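You operate a simulated robot arm through the tools that you are given. There is no shell and no other tool.

Carry out the task below with a simulated robot arm. There is one attempt and no reset: what you move stays moved.

## Task
Put things in order on the top of the side table. At the end: the purple scrub brush stands on top of the cream dough ball; the pastry brush with a red grip stands on top of the blue scouring pad; the brown swing top bottle stands where the silver mould with a blue rim stood; the silver mould with a blue rim stands where the purple scrub brush stood; whatever was shut is shut again. Leave all else as you found it, and nothing knocked over.

It is judged by the outcome, as a careful person would: the job done as asked, and still so three seconds after it is handed in. It fails if anything else is knocked over, pushed out of place, dropped, spilled or broken.

## Robot
A 7-joint arm with a two-finger parallel gripper, fixed in place. Base frame: the origin is at the foot of the arm, x ahead of it, y to its left, z up. Units: mm, degrees, N and s.
With the tool pointing down near the work surface it reaches from about 240 to 680 mm from the base axis. Its first joint turns from -66.0 to 66.0 degrees. Payload 2.4 kg.
Tool frame: the origin (TCP) lies between the finger pads and is the grasp point; the fingertips stand 30 mm ahead of it; z points along the fingers, y is the line along which they close. Largest opening 94 mm; finger width 28, thickness 10; the body of the gripper, 50 by 96 mm, starts 55 mm behind the TCP.
Orientation is told as [roll, pitch, yaw] about the base's x, y, z axes, in that order, counted from this pose: with the fingers straight down and closing along the base's y, the tool's x points along the base's -x, its y along +y and its z along -z.

## Interface
- The arm moves only by the tool play_rows. Its argument "rows" is one flat list of numbers, 6 for each row, row after row: the shift along the tool's x, y, z in cm, then the turn, a rotation vector about the tool's x, y, z in degrees. In form: [dx, dy, dz, rx, ry, rz, dx, dy, dz, rx, ry, rz, ...]. A call has 1 to 20 rows; each row is the pose to reach, as a shift and turn from the pose commanded when the call began, along the tool's axes at that moment. "claw" is the gripper command, from -1 (fully open) to 1 (shut), values between in proportion, set as the call begins (left out, the last holds). A row lasts 0.2 s, in which the tool goes at most 50 mm and 8.6 degrees; a call with a longer step from one row to the next is refused whole, and so is a gripper value outside its range. A pose out of reach is approached as far as the arm can. The call stops where the force on the tool passes 40 N (or 10 N more than at its start, if that is more) or the arm is blocked; 0.2 s more then pass. The fingers move at their own pace (about 153 mm/s each) and stop on an object; they squeeze with about 34 N. The grip force told is the motor's: it shows also when the fingers shut on nothing. Time passes only in rows, and 0.2 s behind the last, so rows that repeat a pose let the fingers close. It gives the time, the measured TCP pose, the force on the tool (base axes), the opening and the grip force at its end, in the units of the frame above (readings bear some noise), with the torque about the TCP (base axes, N m) and any sound that the robot's microphone picked up.
- Cameras (640 x 400 px; columns grow to the right, rows downward): "scene" is fixed at [27.2, 461.1, 1460.7]; the picture's right is [-0.86, -0.50, 0.00], its down [-0.21, 0.37, -0.91] and it looks along [0.46, -0.78, -0.42] (base axes); focal length 339 px, centre (320, 200). "wrist" rides on the gripper at [76, 14, -103] in the tool frame; the picture's right is [-0.18, 0.98, 0.00], its down [-0.75, -0.14, -0.64] and it looks along [-0.63, -0.12, 0.77] (tool axes); focal length 243 px, centre (320, 200). There is no depth. A picture from a camera that has moved, and an enlarged one, comes with that camera's place and axes in the base frame and with its lens.
- get_image(camera): a new picture of that camera. It takes no simulated time.
- close_up(camera, box): a new picture of the part [left, top, right, bottom] of that camera's present view, enlarged. It takes no simulated time.
- close_job(): hands the job in; it is judged then, once.

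Places have to be worked out from the pictures, the camera data and where the tool is seen. Open the gripper and draw the arm clear of the work before you hand the job in, unless the task says otherwise.

The tools are called after "Emit:" as a command line: name --argument value ..., lists and objects as JSON in quotes. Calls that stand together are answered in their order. play_rows: Moves the arm, as the interface text tells. Its arguments: {"type":"object","properties":{"rows":{"type":"array","items":{"type":"number"}},"claw":{"type":"number"}},"required":["rows"]} The other tools are called the same way: get_image (camera) takes a picture; close_up (camera, box) takes an enlarged picture of a part of a camera's view; close_job () hands the job in.

At the start:

```text
time: 0.0
tool_pos: [261.8, -220.5, 1147.6]
tcp_rot: [0.1, 0.0, 0.1]
force: [-0.6, 0.2, -0.8]
moment: [0.01, -0.01, -0.02]
opening: 93.9
grip_force: 0.1
```

scene: 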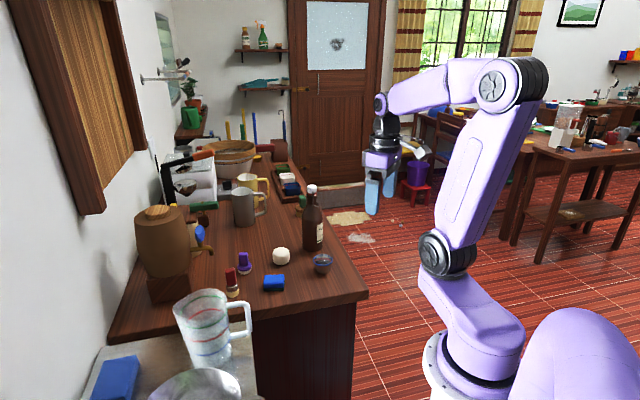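
wrist: 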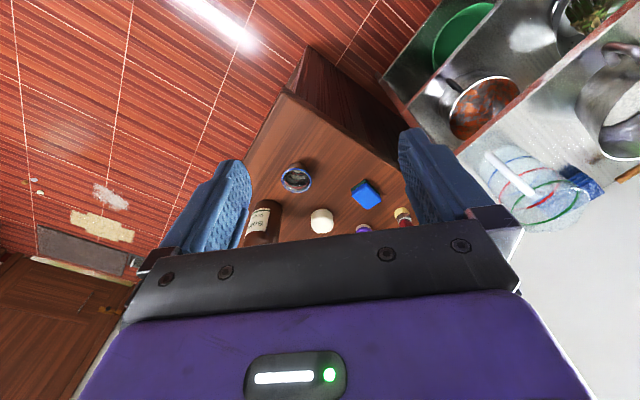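

I'll begin by looking closely at the work area before moving anything.

Emit:
close_up --camera "scene" --box '[200, 170, 360, 310]'

Emit:
close_up --camera "wrist" --box '[230, 130, 430, 255]'

Emit:
close_up --camera "scene" --box '[120, 120, 360, 320]'

```text
2.86 times, centred on (280, 240) of scene
camera zoom: at [27.2, 461.1, 1460.7], right [-0.86, -0.5, 0.0], down [-0.21, 0.37, -0.91], along [0.46, -0.78, -0.42], focal length 968 px, centre (434, 86)
```

zoom: 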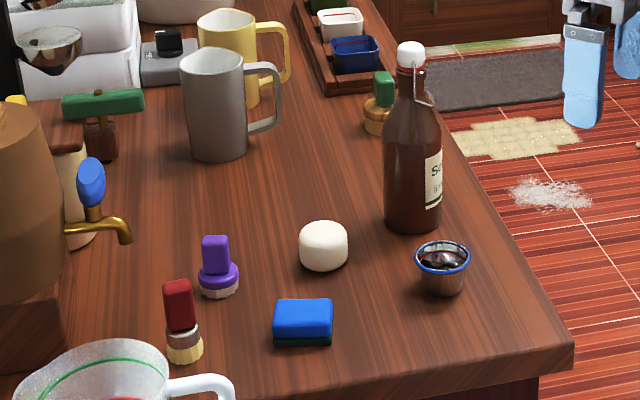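

```text
3.20 times, centred on (330, 192) of wrist
camera zoom: at [183.8, -206.6, 1249.9], right [0.18, 0.98, 0.0], down [0.75, -0.14, 0.64], along [0.63, -0.12, -0.77], focal length 776 px, centre (288, 224)
```

zoom: 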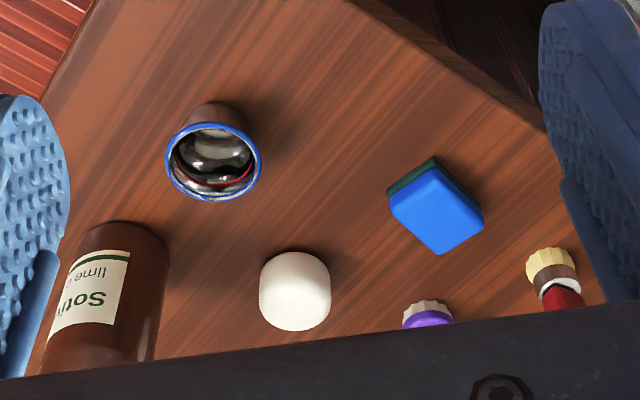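

```text
2.00 times, centred on (240, 220) of scene
camera zoom: at [27.2, 461.1, 1460.7], right [-0.86, -0.5, 0.0], down [-0.21, 0.37, -0.91], along [0.46, -0.78, -0.42], focal length 678 px, centre (480, 160)
```

zoom: 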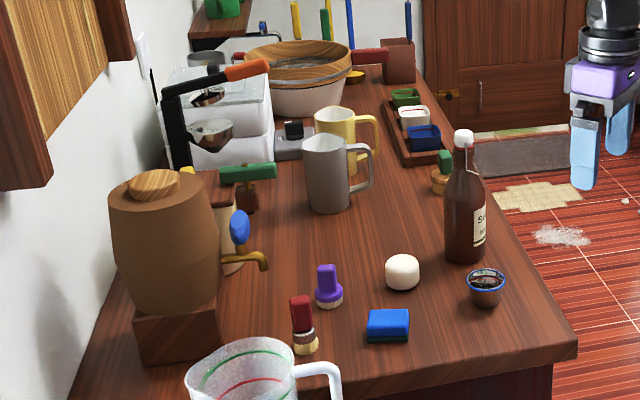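

The scene shows the six items of interest near the table's near end; the rough table top is around z≈790–800 and the bottle top around z≈1030. I move the tool 16 cm ahead at the same height (fingertips ~1117, above everything) for a better wrist view.

Emit:
play_rows --rows '[-2, 0, 0, 0, 0, 0, -5, 0, 0, 0, 0, 0, -8, 0, 0, 0, 0, 0, -11, 0, 0, 0, 0, 0, -14, 0, 0, 0, 0, 0, -16, 0, 0, 0, 0, 0, -16, 0, 0, 0, 0, 0]' --claw -1

Emit:
get_image --camera "wrist"

Emit:
get_image --camera "scene"

```text
time: 1.6
tool_pos: [421.6, -220.4, 1145.4]
tcp_rot: [-0.1, 0.0, 0.1]
force: [-0.5, 0.4, 0.2]
moment: [-0.02, 0.02, 0.02]
opening: 94.0
grip_force: 0.0
```

```text
taken
camera wrist: at [343.9, -206.6, 1249.7], right [0.18, 0.98, 0.0], down [0.75, -0.14, 0.64], along [0.63, -0.12, -0.77], focal length 243 px, centre (320, 200)
```

wrist: 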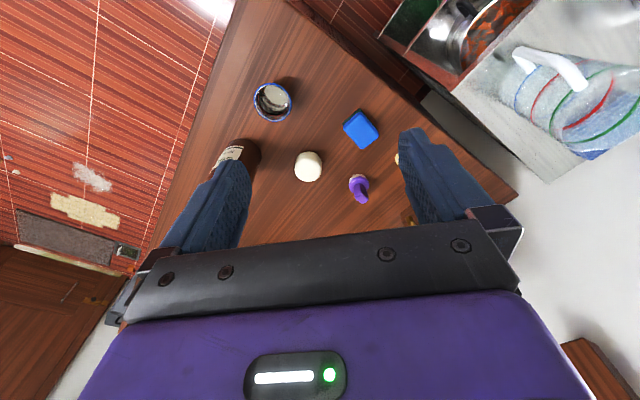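

```text
taken
```

scene: 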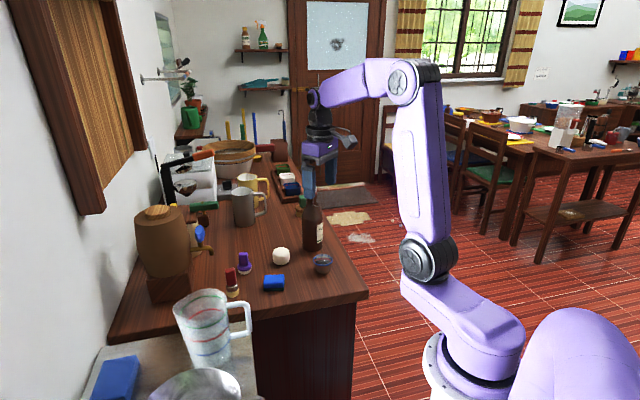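

The wrist camera now sees all the items. I'll enlarge the relevant parts to measure positions.

Emit:
close_up --camera "wrist" --box '[200, 60, 420, 220]'

Emit:
close_up --camera "scene" --box '[220, 230, 340, 305]'

Emit:
close_up --camera "scene" --box '[260, 170, 360, 290]'

```text
2.50 times, centred on (310, 140) of wrist
camera zoom: at [343.9, -206.6, 1249.7], right [0.18, 0.98, 0.0], down [0.75, -0.14, 0.64], along [0.63, -0.12, -0.77], focal length 606 px, centre (345, 350)
```

zoom: 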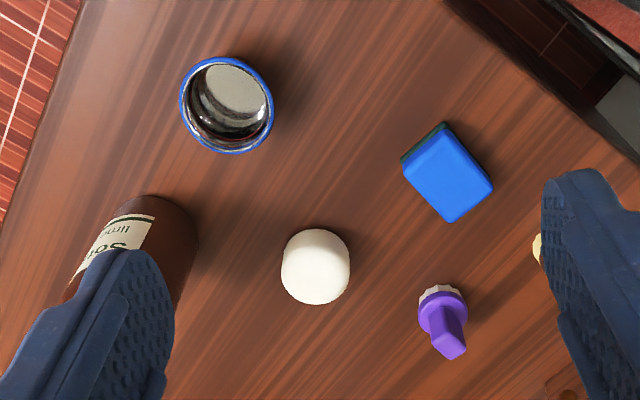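

```text
5.33 times, centred on (280, 268) of scene
camera zoom: at [27.2, 461.1, 1460.7], right [-0.86, -0.5, 0.0], down [-0.21, 0.37, -0.91], along [0.46, -0.78, -0.42], focal length 1807 px, centre (533, -160)
```

zoom: 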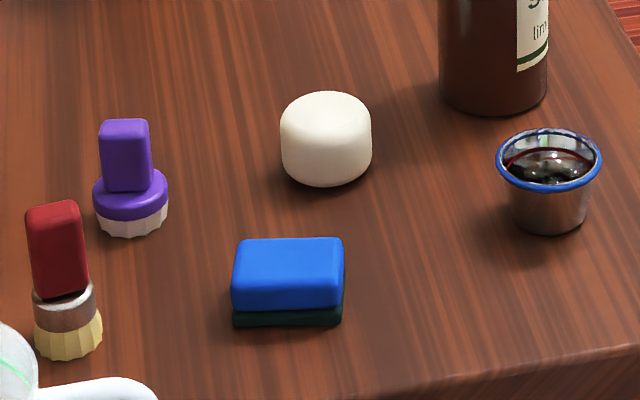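

```text
3.33 times, centred on (310, 230) of scene
camera zoom: at [27.2, 461.1, 1460.7], right [-0.86, -0.5, 0.0], down [-0.21, 0.37, -0.91], along [0.46, -0.78, -0.42], focal length 1130 px, centre (353, 100)
```

zoom: 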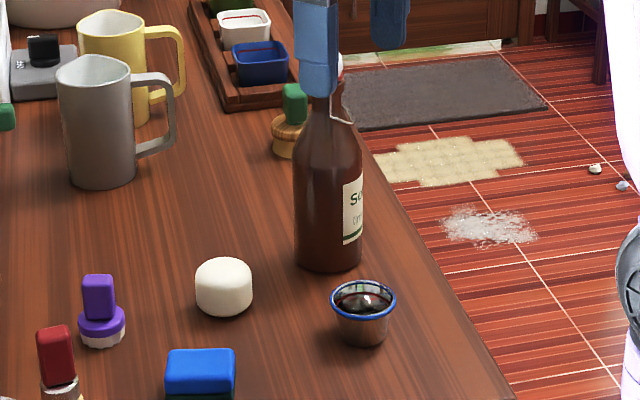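

From the two views I estimate: mould ≈ (462,-307), pad ≈ (549,-165), dough ≈ (609,-281), purple brush ≈ (676,-178), red brush ≈ (631,-81), bottle ≈ (567,-413), table z≈795. I move nearer to (560,-180, z 1010), still above all low items, to get a sharper look.

Emit:
play_rows --rows '[-2.5, 0.8, 2.5, 0, 0, 0, -5.5, 1.6, 5.4, 0, 0, 0, -8.5, 2.4, 8.3, 0, 0, 0, -11.5, 3.2, 11.2, 0, 0, 0, -13.8, 4.0, 13.5, 0, 0, 0, -13.8, 4.0, 13.5, 0, 0, 0]'

Emit:
get_image --camera "wrist"

Emit:
get_image --camera "scene"

```text
time: 3.0
tool_pos: [559.3, -182.9, 1012.0]
tcp_rot: [0.0, 0.0, 0.0]
force: [-0.1, 0.2, -1.0]
moment: [-0.04, 0.0, -0.01]
opening: 93.9
grip_force: 0.0
```

```text
taken
camera wrist: at [482.0, -168.7, 1115.3], right [0.19, 0.98, 0.0], down [0.75, -0.14, 0.64], along [0.63, -0.12, -0.77], focal length 243 px, centre (320, 200)
```

wrist: 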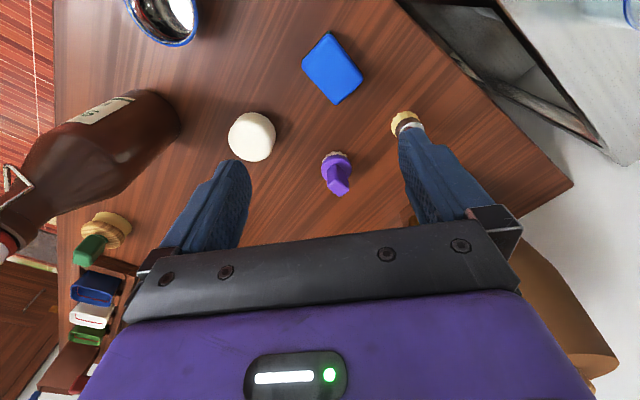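

```text
taken
```

scene: 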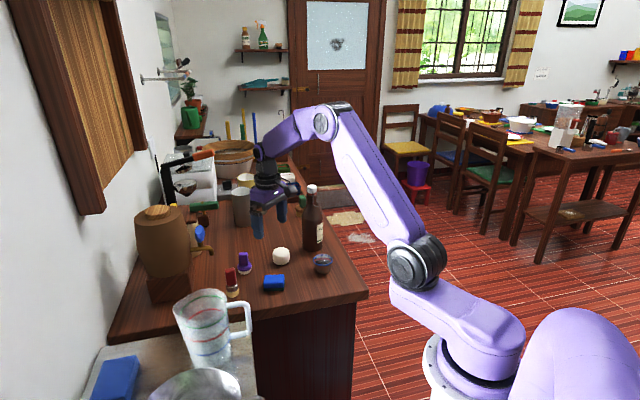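

Emit:
close_up --camera "wrist" --box '[200, 80, 420, 220]'

Emit:
close_up --camera "wrist" --box '[100, 0, 400, 190]'

Emit:
close_up --camera "scene" --box '[200, 170, 340, 300]'

```text
2.86 times, centred on (310, 150) of wrist
camera zoom: at [482.0, -168.7, 1115.3], right [0.19, 0.98, 0.0], down [0.75, -0.14, 0.64], along [0.63, -0.12, -0.77], focal length 693 px, centre (349, 343)
```

zoom: 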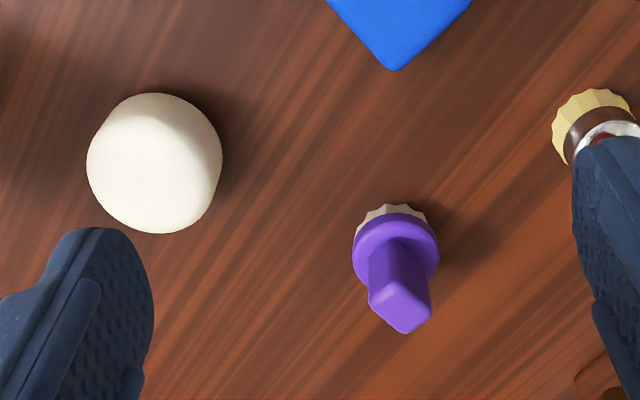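

```text
2.11 times, centred on (250, 95) of wrist
camera zoom: at [482.0, -168.7, 1115.3], right [0.19, 0.98, 0.0], down [0.75, -0.14, 0.64], along [0.63, -0.12, -0.77], focal length 511 px, centre (467, 421)
```

zoom: 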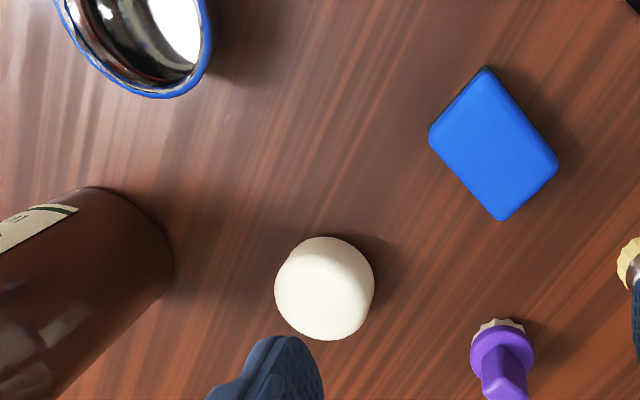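

```text
3.08 times, centred on (270, 235) of scene
camera zoom: at [27.2, 461.1, 1460.7], right [-0.86, -0.5, 0.0], down [-0.21, 0.37, -0.91], along [0.46, -0.78, -0.42], focal length 1043 px, centre (474, 92)
```

zoom: 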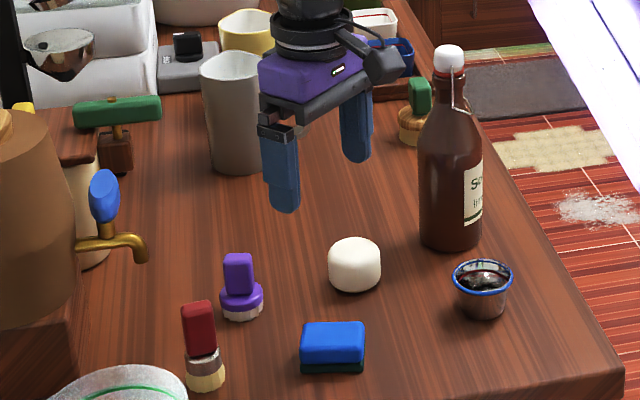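

The items are clear now. I'll zoom strongly on the purple brush and the pastry brush to read the handles' orientations.

Emit:
close_up --camera "wrist" --box '[310, 140, 366, 200]'

Emit:
close_up --camera "scene" --box '[222, 245, 262, 300]'

Emit:
close_up --camera "scene" --box '[296, 180, 332, 255]'

```text
6.67 times, centred on (338, 170) of wrist
camera zoom: at [482.0, -168.7, 1115.3], right [0.19, 0.98, 0.0], down [0.75, -0.14, 0.64], along [0.63, -0.12, -0.77], focal length 1618 px, centre (200, 400)
```

zoom: 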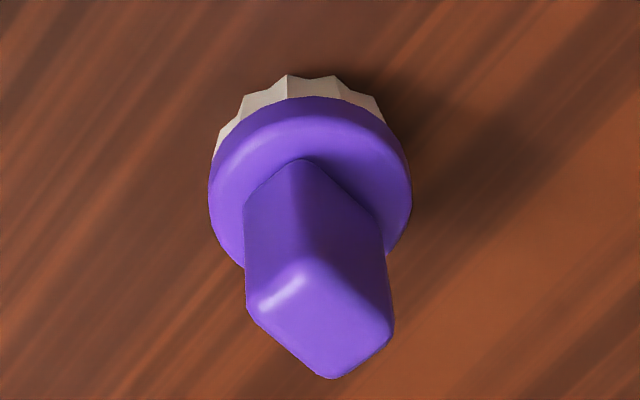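

```text
7.27 times, centred on (242, 272) of scene
camera zoom: at [27.2, 461.1, 1460.7], right [-0.86, -0.5, 0.0], down [-0.21, 0.37, -0.91], along [0.46, -0.78, -0.42], focal length 2465 px, centre (887, -327)
```

zoom: 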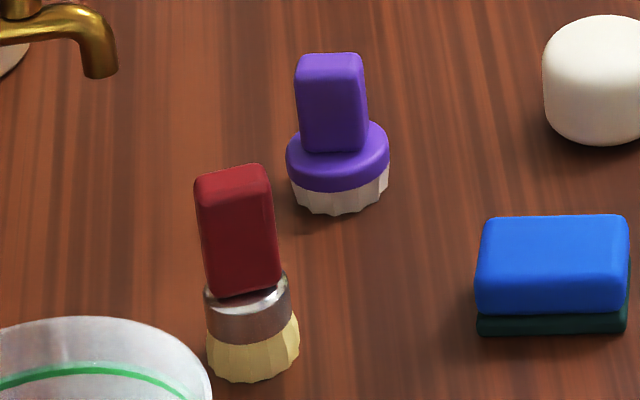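

```text
5.33 times, centred on (314, 218) of scene
camera zoom: at [27.2, 461.1, 1460.7], right [-0.86, -0.5, 0.0], down [-0.21, 0.37, -0.91], along [0.46, -0.78, -0.42], focal length 1807 px, centre (352, 107)
```

zoom: 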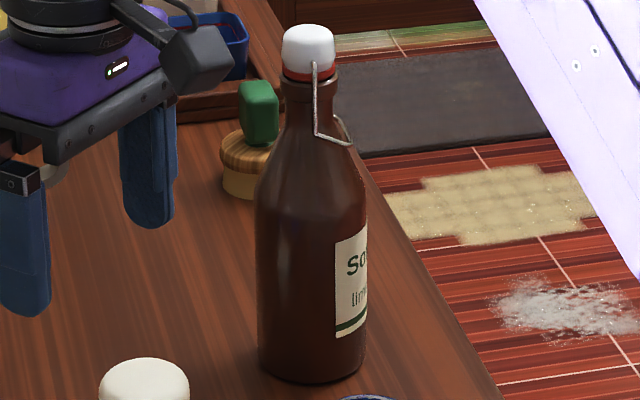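

The purple brush handle is about 26×15 mm, its thin direction along base yaw ≈ +33°, centre ≈ (671,-180), top ≈ z 866. I move above it with the fingers turned 33°, keeping the tips ~60 mm above it, to check reach and alignment.

Emit:
play_rows --rows '[-2.2, 0, 1, 0, 0, -6.6, -4.5, 0, 2, 0, 0, -13.2, -6.7, 0, 3, 0, 0, -19.8, -9.0, 0, 4, 0, 0, -26.4, -11.2, 0, 5, 0, 0, -33, -11.2, 0, 5, 0, 0, -33]'

Emit:
get_image --camera "wrist"

Emit:
close_up --camera "scene" --box '[200, 170, 340, 300]'

```text
time: 4.4
tool_pos: [670.9, -180.6, 961.4]
tcp_rot: [0.1, 0.1, 33.1]
force: [0.1, 0.6, 0.6]
moment: [0.04, 0.02, 0.03]
opening: 93.9
grip_force: 0.0
```

```text
taken
camera wrist: at [597.9, -211.0, 1064.2], right [-0.38, 0.92, 0.0], down [0.71, 0.29, 0.64], along [0.59, 0.25, -0.77], focal length 243 px, centre (320, 200)
```

wrist: 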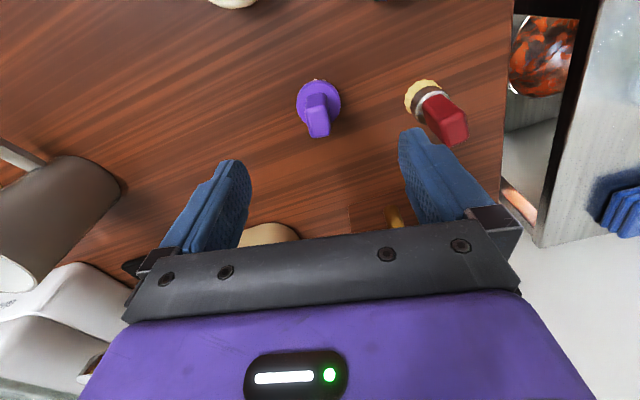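

```text
3.08 times, centred on (270, 235) of scene
camera zoom: at [27.1, 461.1, 1460.7], right [-0.86, -0.5, 0.0], down [-0.21, 0.37, -0.91], along [0.46, -0.78, -0.42], focal length 1043 px, centre (474, 92)
```

zoom: 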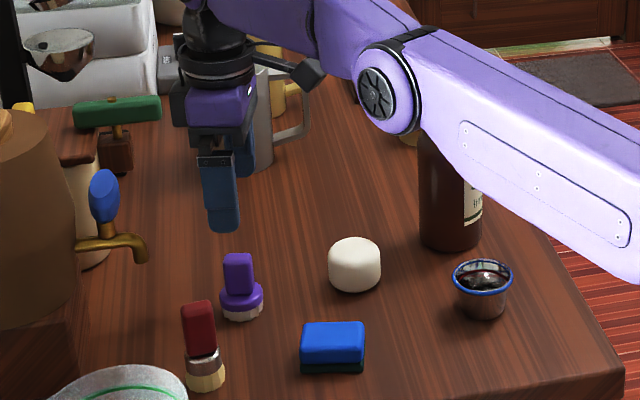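

The arm reaches here without load. I zoom on the brush in both views to check the alignment under the gripper.

Emit:
close_up --camera "wrist" --box '[270, 60, 370, 150]'

Emit:
close_up --camera "scene" --box '[220, 190, 300, 300]'

```text
4.44 times, centred on (320, 105) of wrist
camera zoom: at [597.9, -211.0, 1064.2], right [-0.38, 0.92, 0.0], down [0.71, 0.29, 0.64], along [0.59, 0.25, -0.77], focal length 1078 px, centre (320, 622)
```

zoom: 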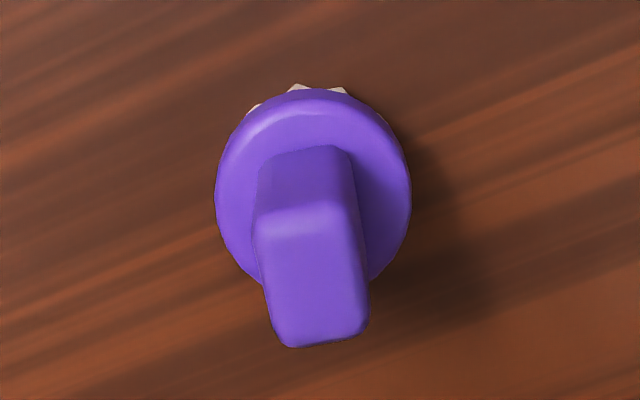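

```text
3.64 times, centred on (260, 245) of scene
camera zoom: at [27.1, 461.1, 1460.7], right [-0.86, -0.5, 0.0], down [-0.21, 0.37, -0.91], along [0.46, -0.78, -0.42], focal length 1232 px, centre (538, 36)
```

zoom: 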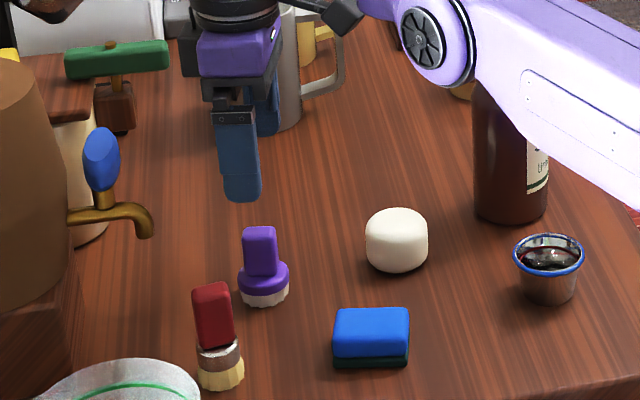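

In the wrist view the brush sits at about (672,-181), handle 25×17 mm at yaw ≈32°, top at z≈862–866, disc top ≈ 822. I descend straight down so the fingertips stop at z≈831, just above the purple disc, fingers still open.

Emit:
play_rows --rows '[-0.05, -0.1, 2.5, 0, 0, 0, -0.1, -0.14, 5, 0, 0, 0, -0.1, -0.14, 7, 0, 0, 0, -0.1, -0.14, 8.6, 0, 0, 1.0, -0.1, -0.14, 9.6, 0, 0, 1.0, -0.1, -0.14, 10.1, 0, 0, 1.0, -0.1, -0.14, 10.1, 0, 0, 1.0]'

Emit:
get_image --camera "wrist"

Emit:
close_up --camera "scene" --box '[205, 200, 315, 300]'

```text
time: 6.0
tool_pos: [669.1, -179.9, 859.7]
tcp_rot: [0.0, -0.1, 32.0]
force: [-0.9, -0.1, -0.4]
moment: [0.0, 0.0, -0.01]
opening: 94.2
grip_force: 0.1
out of reach, approached as far as the arm can: row 5, 6, 7
```

```text
taken
camera wrist: at [595.0, -209.3, 963.1], right [-0.36, 0.93, 0.0], down [0.71, 0.28, 0.64], along [0.6, 0.23, -0.77], focal length 243 px, centre (320, 200)
```

wrist: 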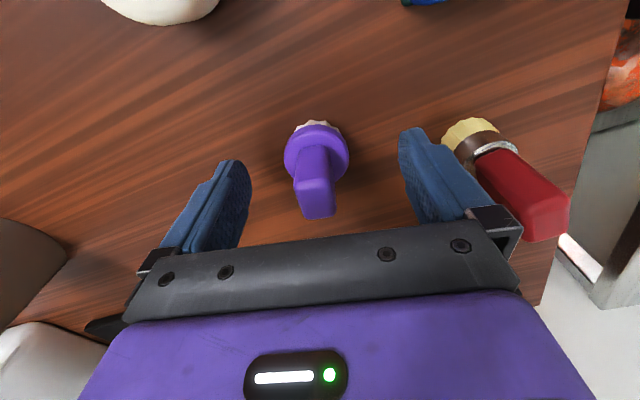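

```text
4.00 times, centred on (260, 250) of scene
camera zoom: at [27.2, 461.1, 1460.7], right [-0.86, -0.5, 0.0], down [-0.21, 0.37, -0.91], along [0.46, -0.78, -0.42], focal length 1356 px, centre (560, 0)
```

zoom: 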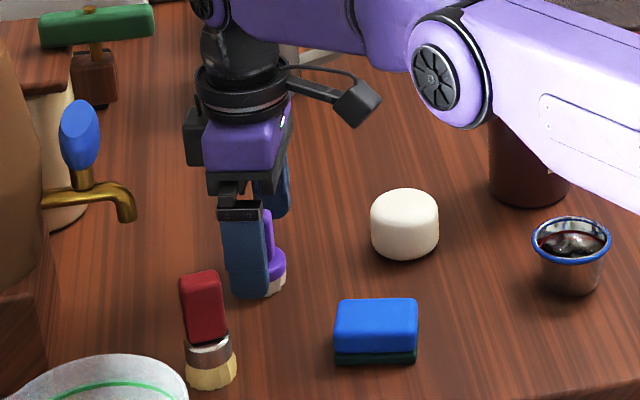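

The tips are level with the handle, just above the disc, with the arm at its limit (about 3–4 mm short, well within the finger width). I close the gripper on the handle.

Emit:
play_rows --rows '[0, 0, 0, 0, 0, 0, 0, 0, 0, 0, 0, 0, 0, 0, 0, 0, 0, 0, 0, 0, 0, 0, 0, 0]' --claw 1

Emit:
get_image --camera "wrist"

Emit:
close_up --camera "scene" --box '[205, 200, 315, 300]'

```text
time: 7.0
tool_pos: [668.5, -180.6, 860.5]
tcp_rot: [0.0, 0.0, 31.9]
force: [0.5, 0.5, 0.1]
moment: [-0.03, 0.03, 0.0]
opening: 23.0
grip_force: 34.1
```

```text
taken
camera wrist: at [595.0, -209.2, 963.1], right [-0.36, 0.93, 0.0], down [0.71, 0.28, 0.64], along [0.6, 0.23, -0.77], focal length 243 px, centre (320, 200)
```

wrist: 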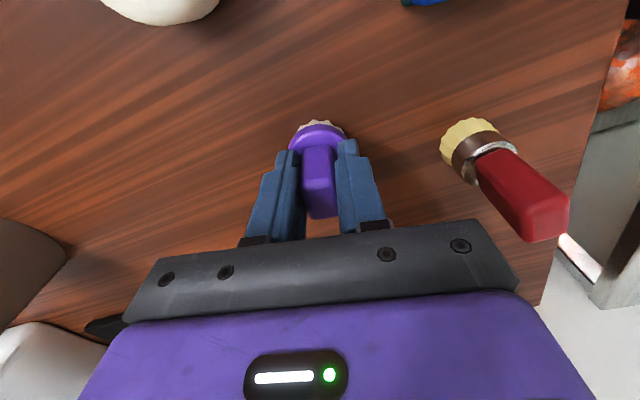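

```text
4.00 times, centred on (260, 250) of scene
camera zoom: at [27.2, 461.1, 1460.7], right [-0.86, -0.5, 0.0], down [-0.21, 0.37, -0.91], along [0.46, -0.78, -0.42], focal length 1356 px, centre (560, 0)
```

zoom: 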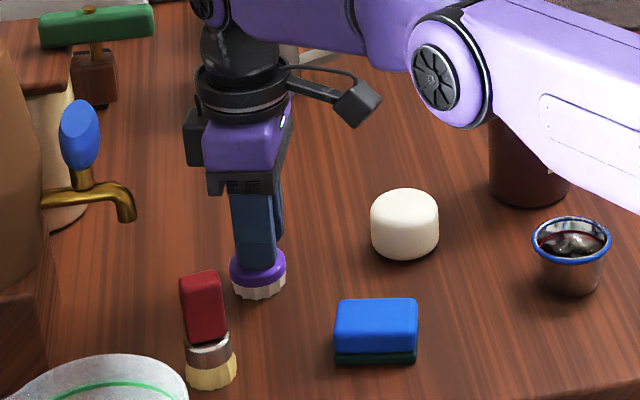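

The handle is gripped (opening 23 mm, 34 N). I lift straight up 9 cm and check that the brush is held upright.

Emit:
play_rows --rows '[0, 0, -1, 0, 0, 0, 0, 0, -3, 0, 0, 0, 0, 0, -6, 0, 0, 0, 0, 0, -9, 0, 0, 0, 0, 0, -9, 0, 0, 0]'

Emit:
get_image --camera "wrist"

Emit:
close_up --camera "scene" --box '[205, 170, 335, 300]'

```text
time: 8.2
tool_pos: [666.5, -181.2, 951.0]
tcp_rot: [0.0, 0.0, 32.1]
force: [-0.6, 0.0, -0.8]
moment: [0.02, 0.0, -0.04]
opening: 23.1
grip_force: 33.6
```

```text
taken
camera wrist: at [594.3, -209.4, 1054.0], right [-0.36, 0.93, 0.0], down [0.71, 0.28, 0.64], along [0.6, 0.23, -0.77], focal length 243 px, centre (320, 200)
```

wrist: 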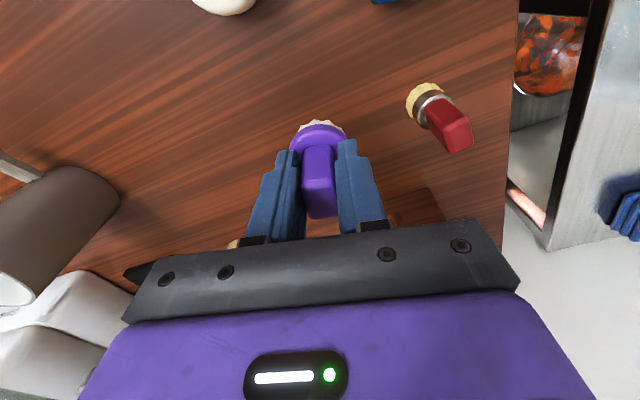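

```text
3.08 times, centred on (270, 235) of scene
camera zoom: at [27.2, 461.1, 1460.7], right [-0.86, -0.5, 0.0], down [-0.21, 0.37, -0.91], along [0.46, -0.78, -0.42], focal length 1043 px, centre (474, 92)
```

zoom: 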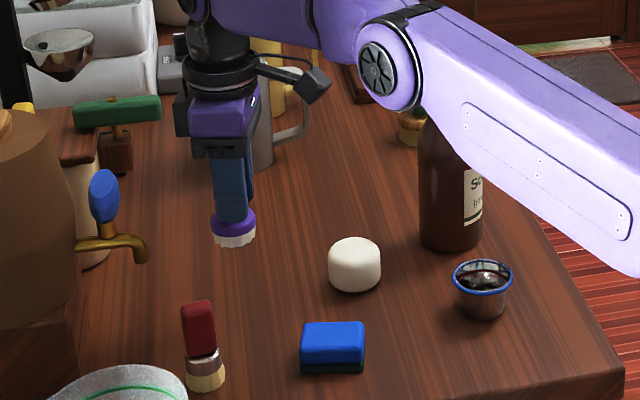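

The brush is held upright with its bristle bottom near z≈887, well above the dough top (~840). I move horizontally to above the dough at about (606,-281).

Emit:
play_rows --rows '[1.5, -0.75, 0, 0, 0, 0, 4.3, -2.1, 0, 0, 0, 0, 7.2, -3.5, 0, 0, 0, 0, 9.6, -4.7, 0, 0, 0, 0, 10.7, -5.26, 0, 0, 0, 0, 10.7, -5.26, 0, 0, 0, 0]'

Emit:
get_image --camera "wrist"

Emit:
close_up --camera "scene" --box '[235, 190, 335, 290]'

```text
time: 9.6
tool_pos: [604.8, -281.7, 950.1]
tcp_rot: [0.0, 0.0, 32.0]
force: [0.3, 0.7, 0.3]
moment: [0.0, -0.01, -0.04]
opening: 23.1
grip_force: 34.2
```

```text
taken
camera wrist: at [531.6, -310.8, 1053.4], right [-0.36, 0.93, 0.0], down [0.71, 0.28, 0.64], along [0.6, 0.23, -0.77], focal length 243 px, centre (320, 200)
```

wrist: 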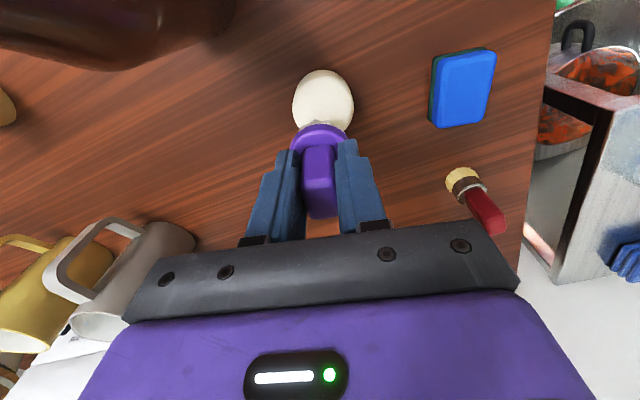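

```text
4.00 times, centred on (285, 240) of scene
camera zoom: at [27.2, 461.1, 1460.7], right [-0.86, -0.5, 0.0], down [-0.21, 0.37, -0.91], along [0.46, -0.78, -0.42], focal length 1356 px, centre (460, 40)
```

zoom: 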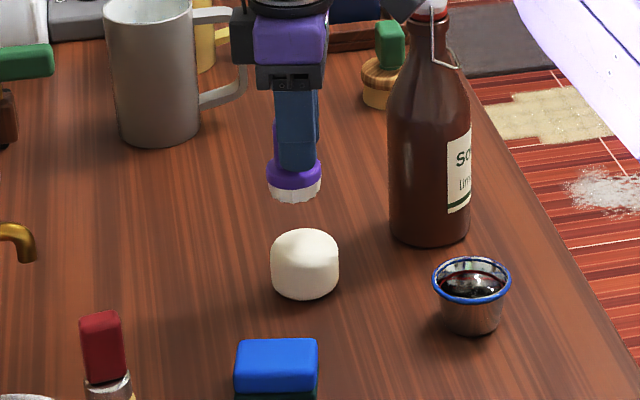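

I zoom in the wrist view to measure the offset between the held brush and the dough under it.

Emit:
close_up --camera "wrist" --box '[260, 50, 380, 230]'

Emit:
close_up --camera "scene" --box '[280, 215, 330, 270]'

Emit:
close_up --camera "scene" --box '[280, 235, 325, 285]'

```text
2.22 times, centred on (320, 140) of wrist
camera zoom: at [531.6, -310.8, 1053.4], right [-0.36, 0.93, 0.0], down [0.71, 0.28, 0.64], along [0.6, 0.23, -0.77], focal length 539 px, centre (320, 333)
```

zoom: 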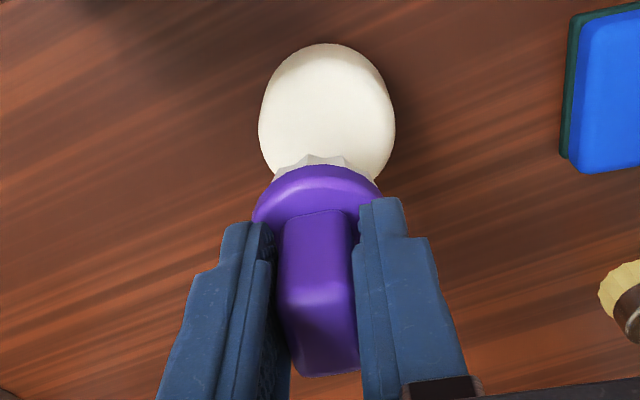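

```text
7.27 times, centred on (305, 242) of scene
camera zoom: at [27.2, 461.1, 1460.7], right [-0.86, -0.5, 0.0], down [-0.21, 0.37, -0.91], along [0.46, -0.78, -0.42], focal length 2465 px, centre (429, -109)
```

zoom: 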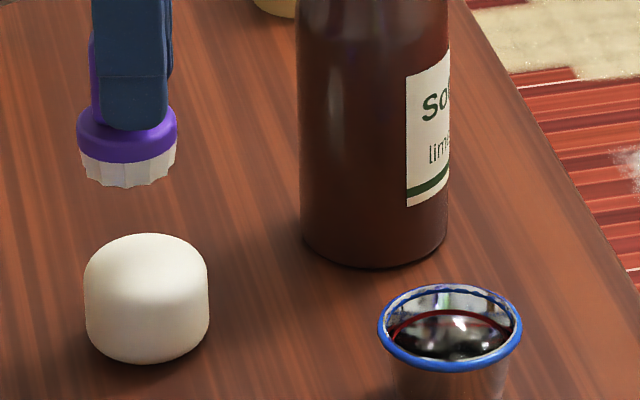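

```text
8.00 times, centred on (302, 260) of scene
camera zoom: at [27.2, 461.1, 1460.7], right [-0.86, -0.5, 0.0], down [-0.21, 0.37, -0.91], along [0.46, -0.78, -0.42], focal length 2711 px, centre (460, -280)
```

zoom: 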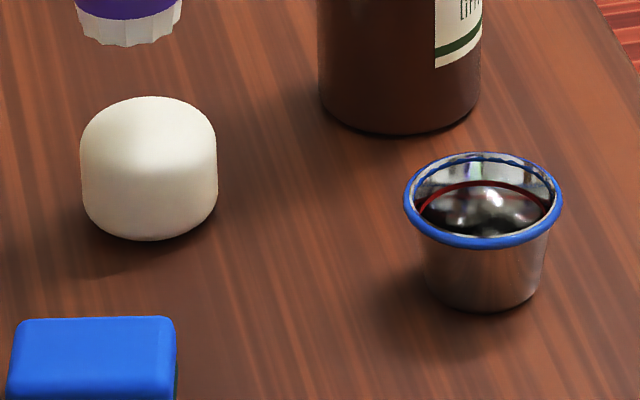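

Measured: the held brush sits ~6 mm ahead of the tool axis and the dough ~3 mm to the tool's +y, so I shift by +6 mm tool x, +2.8 mm tool y and descend 38 mm, leaving roughly 10 mm above the dough.

Emit:
play_rows --rows '[0.3, 0.14, 0.5, 0, 0, 0, 0.6, 0.28, 1.5, 0, 0, 0, 0.6, 0.28, 2.5, 0, 0, 0, 0.6, 0.28, 3.4, 0, 0, 0, 0.6, 0.28, 3.8, 0, 0, 0, 0.6, 0.28, 3.8, 0, 0, 0]'

Emit:
close_up --camera "wrist" --box '[260, 50, 380, 230]'

Emit:
close_up --camera "scene" --box '[255, 220, 305, 275]'

```text
time: 11.0
tool_pos: [599.4, -281.6, 913.1]
tcp_rot: [-0.1, -0.1, 32.0]
force: [0.6, 0.5, -0.4]
moment: [0.03, 0.03, 0.0]
opening: 23.3
grip_force: 34.2
```

```text
2.22 times, centred on (320, 140) of wrist
camera zoom: at [525.3, -310.5, 1015.7], right [-0.36, 0.93, 0.0], down [0.71, 0.28, 0.64], along [0.6, 0.23, -0.77], focal length 539 px, centre (320, 333)
```

zoom: 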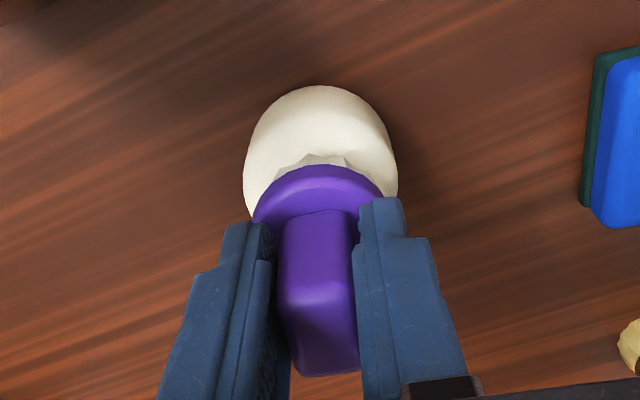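

```text
7.27 times, centred on (280, 248) of scene
camera zoom: at [27.2, 461.1, 1460.7], right [-0.86, -0.5, 0.0], down [-0.21, 0.37, -0.91], along [0.46, -0.78, -0.42], focal length 2465 px, centre (611, -146)
```

zoom: 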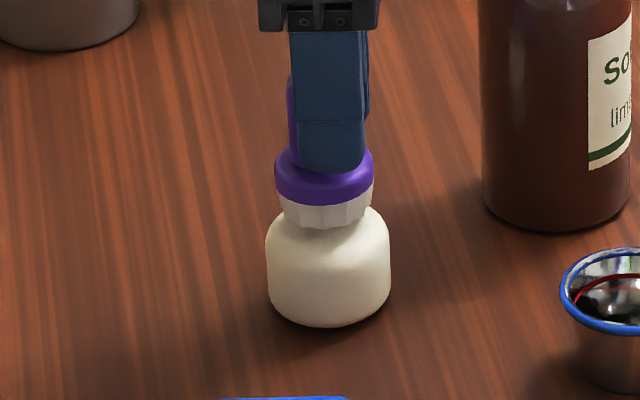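

Lateral alignment is good in both views (disc and dough centres within ~1–2 mm). I descend in small steps watching the force for contact.

Emit:
play_rows --rows '[0, 0, 0.15, 0, 0, 0, 0, 0, 0.3, 0, 0, 0, 0, 0, 0.45, 0, 0, 0, 0, 0, 0.6, 0, 0, 0, 0, 0, 0.6, 0, 0, 0]'

Emit:
close_up --camera "scene" --box '[255, 220, 305, 275]'

```text
time: 12.2
tool_pos: [598.3, -282.9, 907.4]
tcp_rot: [0.0, 0.1, 31.9]
force: [-0.1, -0.4, -0.5]
moment: [0.0, 0.01, 0.0]
opening: 23.0
grip_force: 33.9
```

```text
7.27 times, centred on (280, 248) of scene
camera zoom: at [27.2, 461.1, 1460.7], right [-0.86, -0.5, 0.0], down [-0.21, 0.37, -0.91], along [0.46, -0.78, -0.42], focal length 2465 px, centre (611, -146)
```

zoom: 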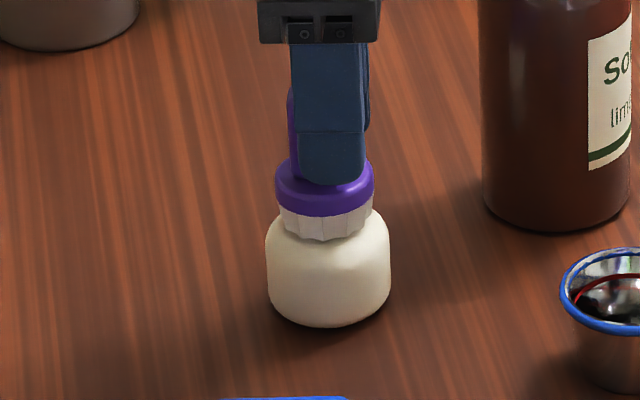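

No contact force yet. I continue down in 1 mm rows.

Emit:
play_rows --rows '[0, 0, 0.1, 0, 0, 0, 0, 0, 0.2, 0, 0, 0, 0, 0, 0.3, 0, 0, 0, 0, 0, 0.3, 0, 0, 0]'

Emit:
close_up --camera "scene" --box '[255, 220, 305, 275]'

```text
time: 13.2
tool_pos: [599.7, -282.9, 905.4]
tcp_rot: [-0.2, 0.0, 32.0]
force: [-2.6, 2.7, 13.8]
moment: [0.11, 0.04, 0.01]
opening: 23.1
grip_force: 33.1
```

```text
7.27 times, centred on (280, 248) of scene
camera zoom: at [26.8, 461.2, 1460.6], right [-0.86, -0.5, 0.0], down [-0.21, 0.37, -0.91], along [0.46, -0.78, -0.42], focal length 2465 px, centre (611, -146)
```

zoom: 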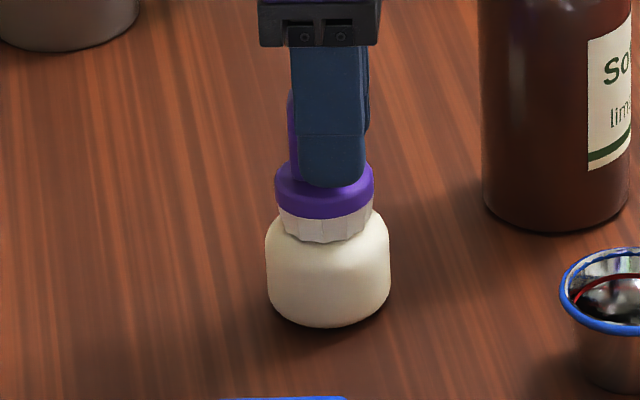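

Contact: 13.8 N upward at TCP z≈905. I ease back 1 mm to relieve the press, check, and then release.

Emit:
play_rows --rows '[0, 0, -0.1, 0, 0, 0, 0, 0, -0.12, 0, 0, 0]'

```text
time: 13.8
tool_pos: [599.9, -281.1, 904.5]
tcp_rot: [0.1, 0.0, 32.1]
force: [3.3, -0.3, 7.0]
moment: [0.04, -0.28, -0.05]
opening: 23.2
grip_force: 34.2
```

Still 7 N of press remains; I ease another 0.5 mm and then open the fingers partly.

Emit:
play_rows --rows '[0, 0, -0.05, 0, 0, 0, 0, 0, -0.05, 0, 0, 0]'

Emit:
play_rows --rows '[0, 0, 0, 0, 0, 0, 0, 0, 0, 0, 0, 0, 0, 0, 0, 0, 0, 0]' --claw 0.1

Emit:
close_up --camera "scene" --box '[255, 220, 305, 275]'

Emit:
close_up --camera "wrist" --box '[260, 50, 380, 230]'

```text
time: 14.4
tool_pos: [598.8, -282.1, 906.1]
tcp_rot: [0.1, 0.1, 32.0]
force: [1.0, 0.5, 2.7]
moment: [0.02, -0.07, 0.02]
opening: 23.4
grip_force: 34.0
```

```text
time: 15.2
tool_pos: [599.4, -283.0, 906.1]
tcp_rot: [0.0, 0.0, 32.0]
force: [-0.7, 0.6, -0.1]
moment: [-0.03, 0.01, -0.01]
opening: 42.4
grip_force: 0.0
```

```text
7.27 times, centred on (280, 248) of scene
camera zoom: at [27.2, 461.1, 1460.7], right [-0.86, -0.5, 0.0], down [-0.21, 0.37, -0.91], along [0.46, -0.78, -0.42], focal length 2465 px, centre (611, -146)
```

zoom: 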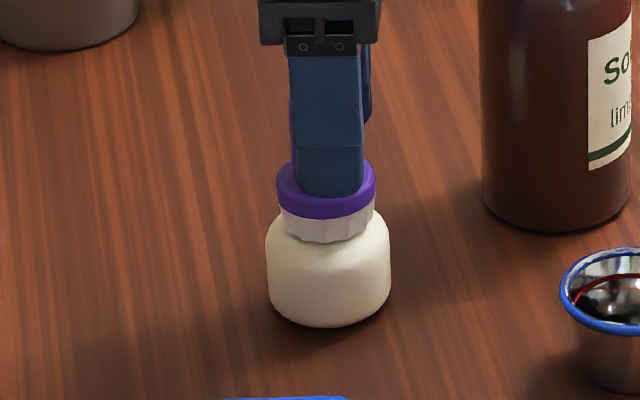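

```text
2.22 times, centred on (320, 140) of wrist
camera zoom: at [525.5, -310.9, 1009.1], right [-0.36, 0.93, 0.0], down [0.71, 0.28, 0.64], along [0.6, 0.23, -0.77], focal length 539 px, centre (320, 333)
```

zoom: 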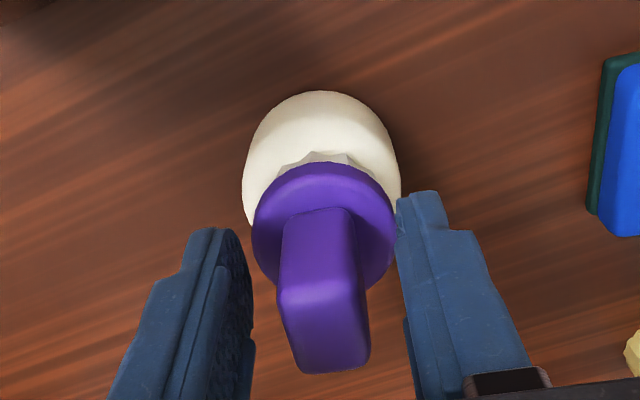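

The brush stands on the dough, free of the fingers. I rise straight up 11 cm.

Emit:
play_rows --rows '[0, 0, -1, 0, 0, 0, 0, 0, -3, 0, 0, 0, 0, 0, -6, 0, 0, 0, 0, 0, -9, 0, 0, 0, 0, 0, -11, 0, 0, 0, 0, 0, -11, 0, 0, 0]'

Emit:
close_up --camera "scene" --box '[220, 210, 330, 300]'

Emit:
get_image --camera "wrist"

```text
time: 16.6
tool_pos: [597.5, -282.8, 1015.8]
tcp_rot: [0.0, 0.1, 32.0]
force: [0.0, -0.1, -0.2]
moment: [-0.01, -0.03, 0.03]
opening: 42.2
grip_force: 0.0
```

```text
4.44 times, centred on (275, 255) of scene
camera zoom: at [27.2, 461.1, 1460.7], right [-0.86, -0.5, 0.0], down [-0.21, 0.37, -0.91], along [0.46, -0.78, -0.42], focal length 1506 px, centre (520, -44)
```

zoom: 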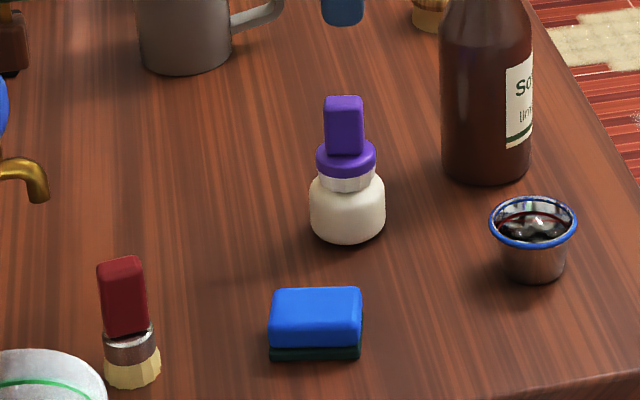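

```text
taken
camera wrist: at [524.6, -311.6, 1119.5], right [-0.36, 0.93, 0.0], down [0.71, 0.28, 0.64], along [0.6, 0.23, -0.77], focal length 243 px, centre (320, 200)
```

wrist: 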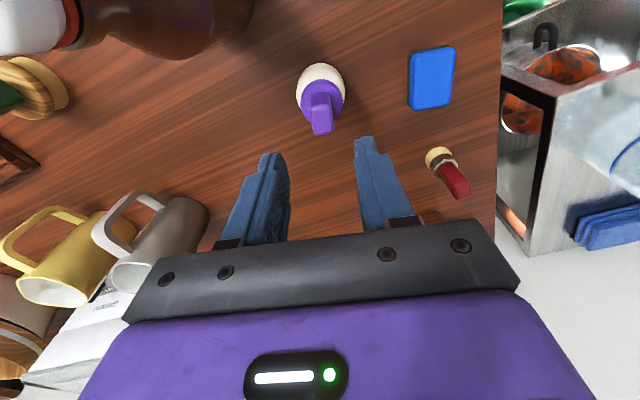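

The purple brush stands upright on the dough. Next the pastry brush: I zoom to measure it and the pad.

Emit:
close_up --camera "wrist" --box '[390, 30, 490, 205]'

Emit:
close_up --camera "wrist" --box '[415, 135, 480, 205]'

Emit:
close_up --camera "scene" --box '[215, 255, 295, 305]'

```text
2.29 times, centred on (440, 118) of wrist
camera zoom: at [524.6, -311.6, 1119.5], right [-0.36, 0.93, 0.0], down [0.71, 0.28, 0.64], along [0.6, 0.23, -0.77], focal length 555 px, centre (46, 389)
```

zoom: 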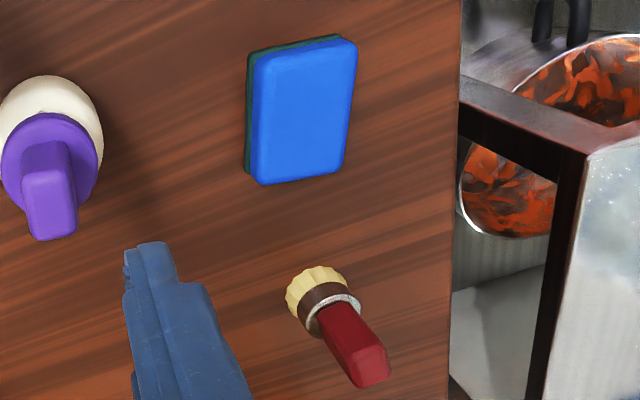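

```text
5.71 times, centred on (448, 170) of wrist
camera zoom: at [524.6, -311.6, 1119.5], right [-0.36, 0.93, 0.0], down [0.71, 0.28, 0.64], along [0.6, 0.23, -0.77], focal length 1386 px, centre (-409, 371)
```

zoom: 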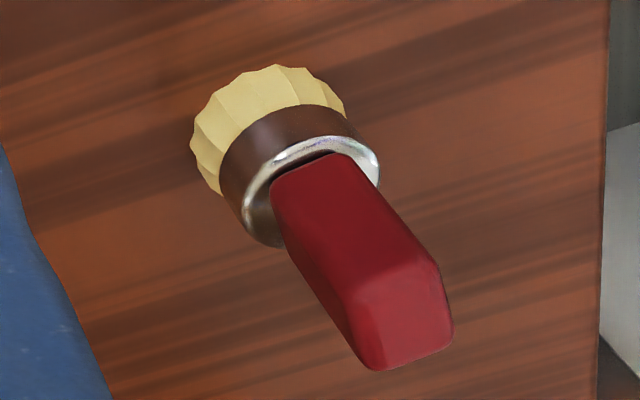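

```text
8.00 times, centred on (255, 280) of scene
camera zoom: at [27.2, 461.1, 1460.7], right [-0.86, -0.5, 0.0], down [-0.21, 0.37, -0.91], along [0.46, -0.78, -0.42], focal length 2711 px, centre (840, -440)
```

zoom: 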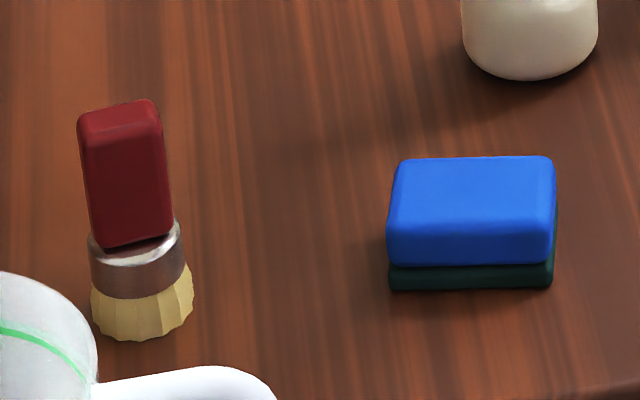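

The red brush stands at about (632,-79), grip block ~17×23 mm with its thin side along yaw ≈55°, top roughly z 880–890. I move above it at z≈1000 with that yaw, fingers fully open.

Emit:
play_rows --rows '[-1.5, 1.7, 0, 0, 0, -2, -4.2, 4.8, 0.2, 0, 0, -6, -7, 8, 0.5, 0, 0, -11, -9.8, 11.1, 0.8, 0, 0, -16, -12, 13.7, 1.2, 0, 0, -20, -13.6, 15.44, 1.5, 0, 0, -23, -13.6, 15.44, 1.5, 0, 0, -23]' --claw -1

Emit:
get_image --camera "wrist"

Emit:
get_image --camera "scene"

```text
time: 18.2
tool_pos: [632.6, -78.7, 1003.3]
tcp_rot: [0.1, 0.1, 55.0]
force: [0.2, 0.3, -0.1]
moment: [0.01, -0.02, 0.03]
opening: 93.9
grip_force: 0.1
```

```text
taken
camera wrist: at [576.6, -132.5, 1106.1], right [-0.7, 0.71, 0.0], down [0.55, 0.54, 0.64], along [0.46, 0.45, -0.77], focal length 243 px, centre (320, 200)
```

wrist: 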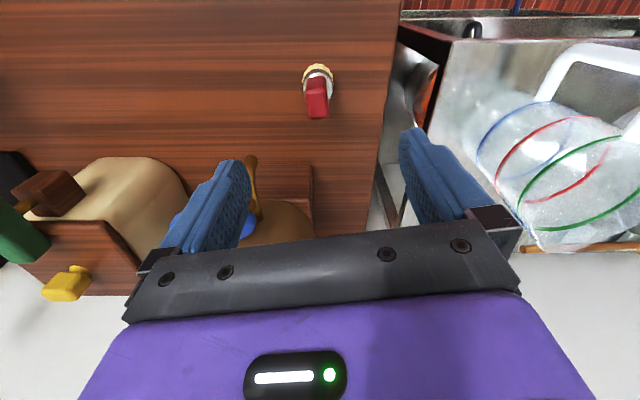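

```text
taken
```

scene: 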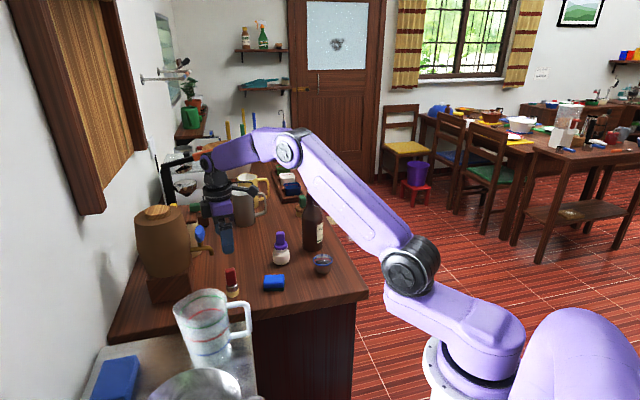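

I zoom on the red brush for a precise fix.

Emit:
close_up --camera "wrist" --box '[280, 50, 360, 130]'

Emit:
close_up --camera "scene" --box '[190, 200, 290, 310]'

```text
5.00 times, centred on (320, 90) of wrist
camera zoom: at [576.6, -132.5, 1106.1], right [-0.7, 0.71, 0.0], down [0.55, 0.54, 0.64], along [0.46, 0.45, -0.77], focal length 1213 px, centre (320, 750)
```

zoom: 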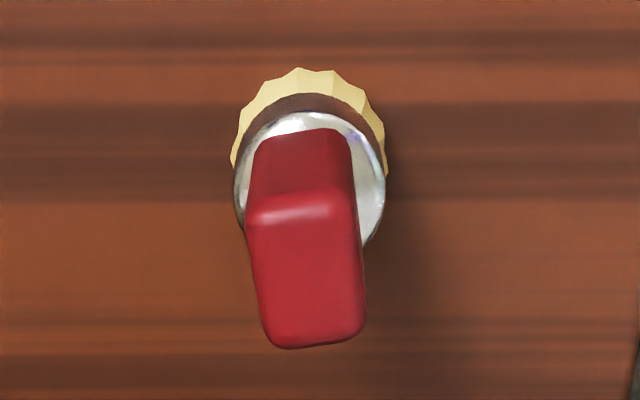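

```text
3.64 times, centred on (240, 255) of scene
camera zoom: at [27.1, 461.1, 1460.7], right [-0.86, -0.5, 0.0], down [-0.21, 0.37, -0.91], along [0.46, -0.78, -0.42], focal length 1232 px, centre (611, 0)
```

zoom: 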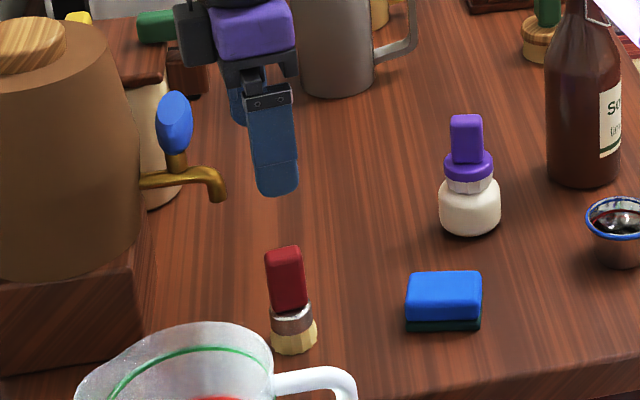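

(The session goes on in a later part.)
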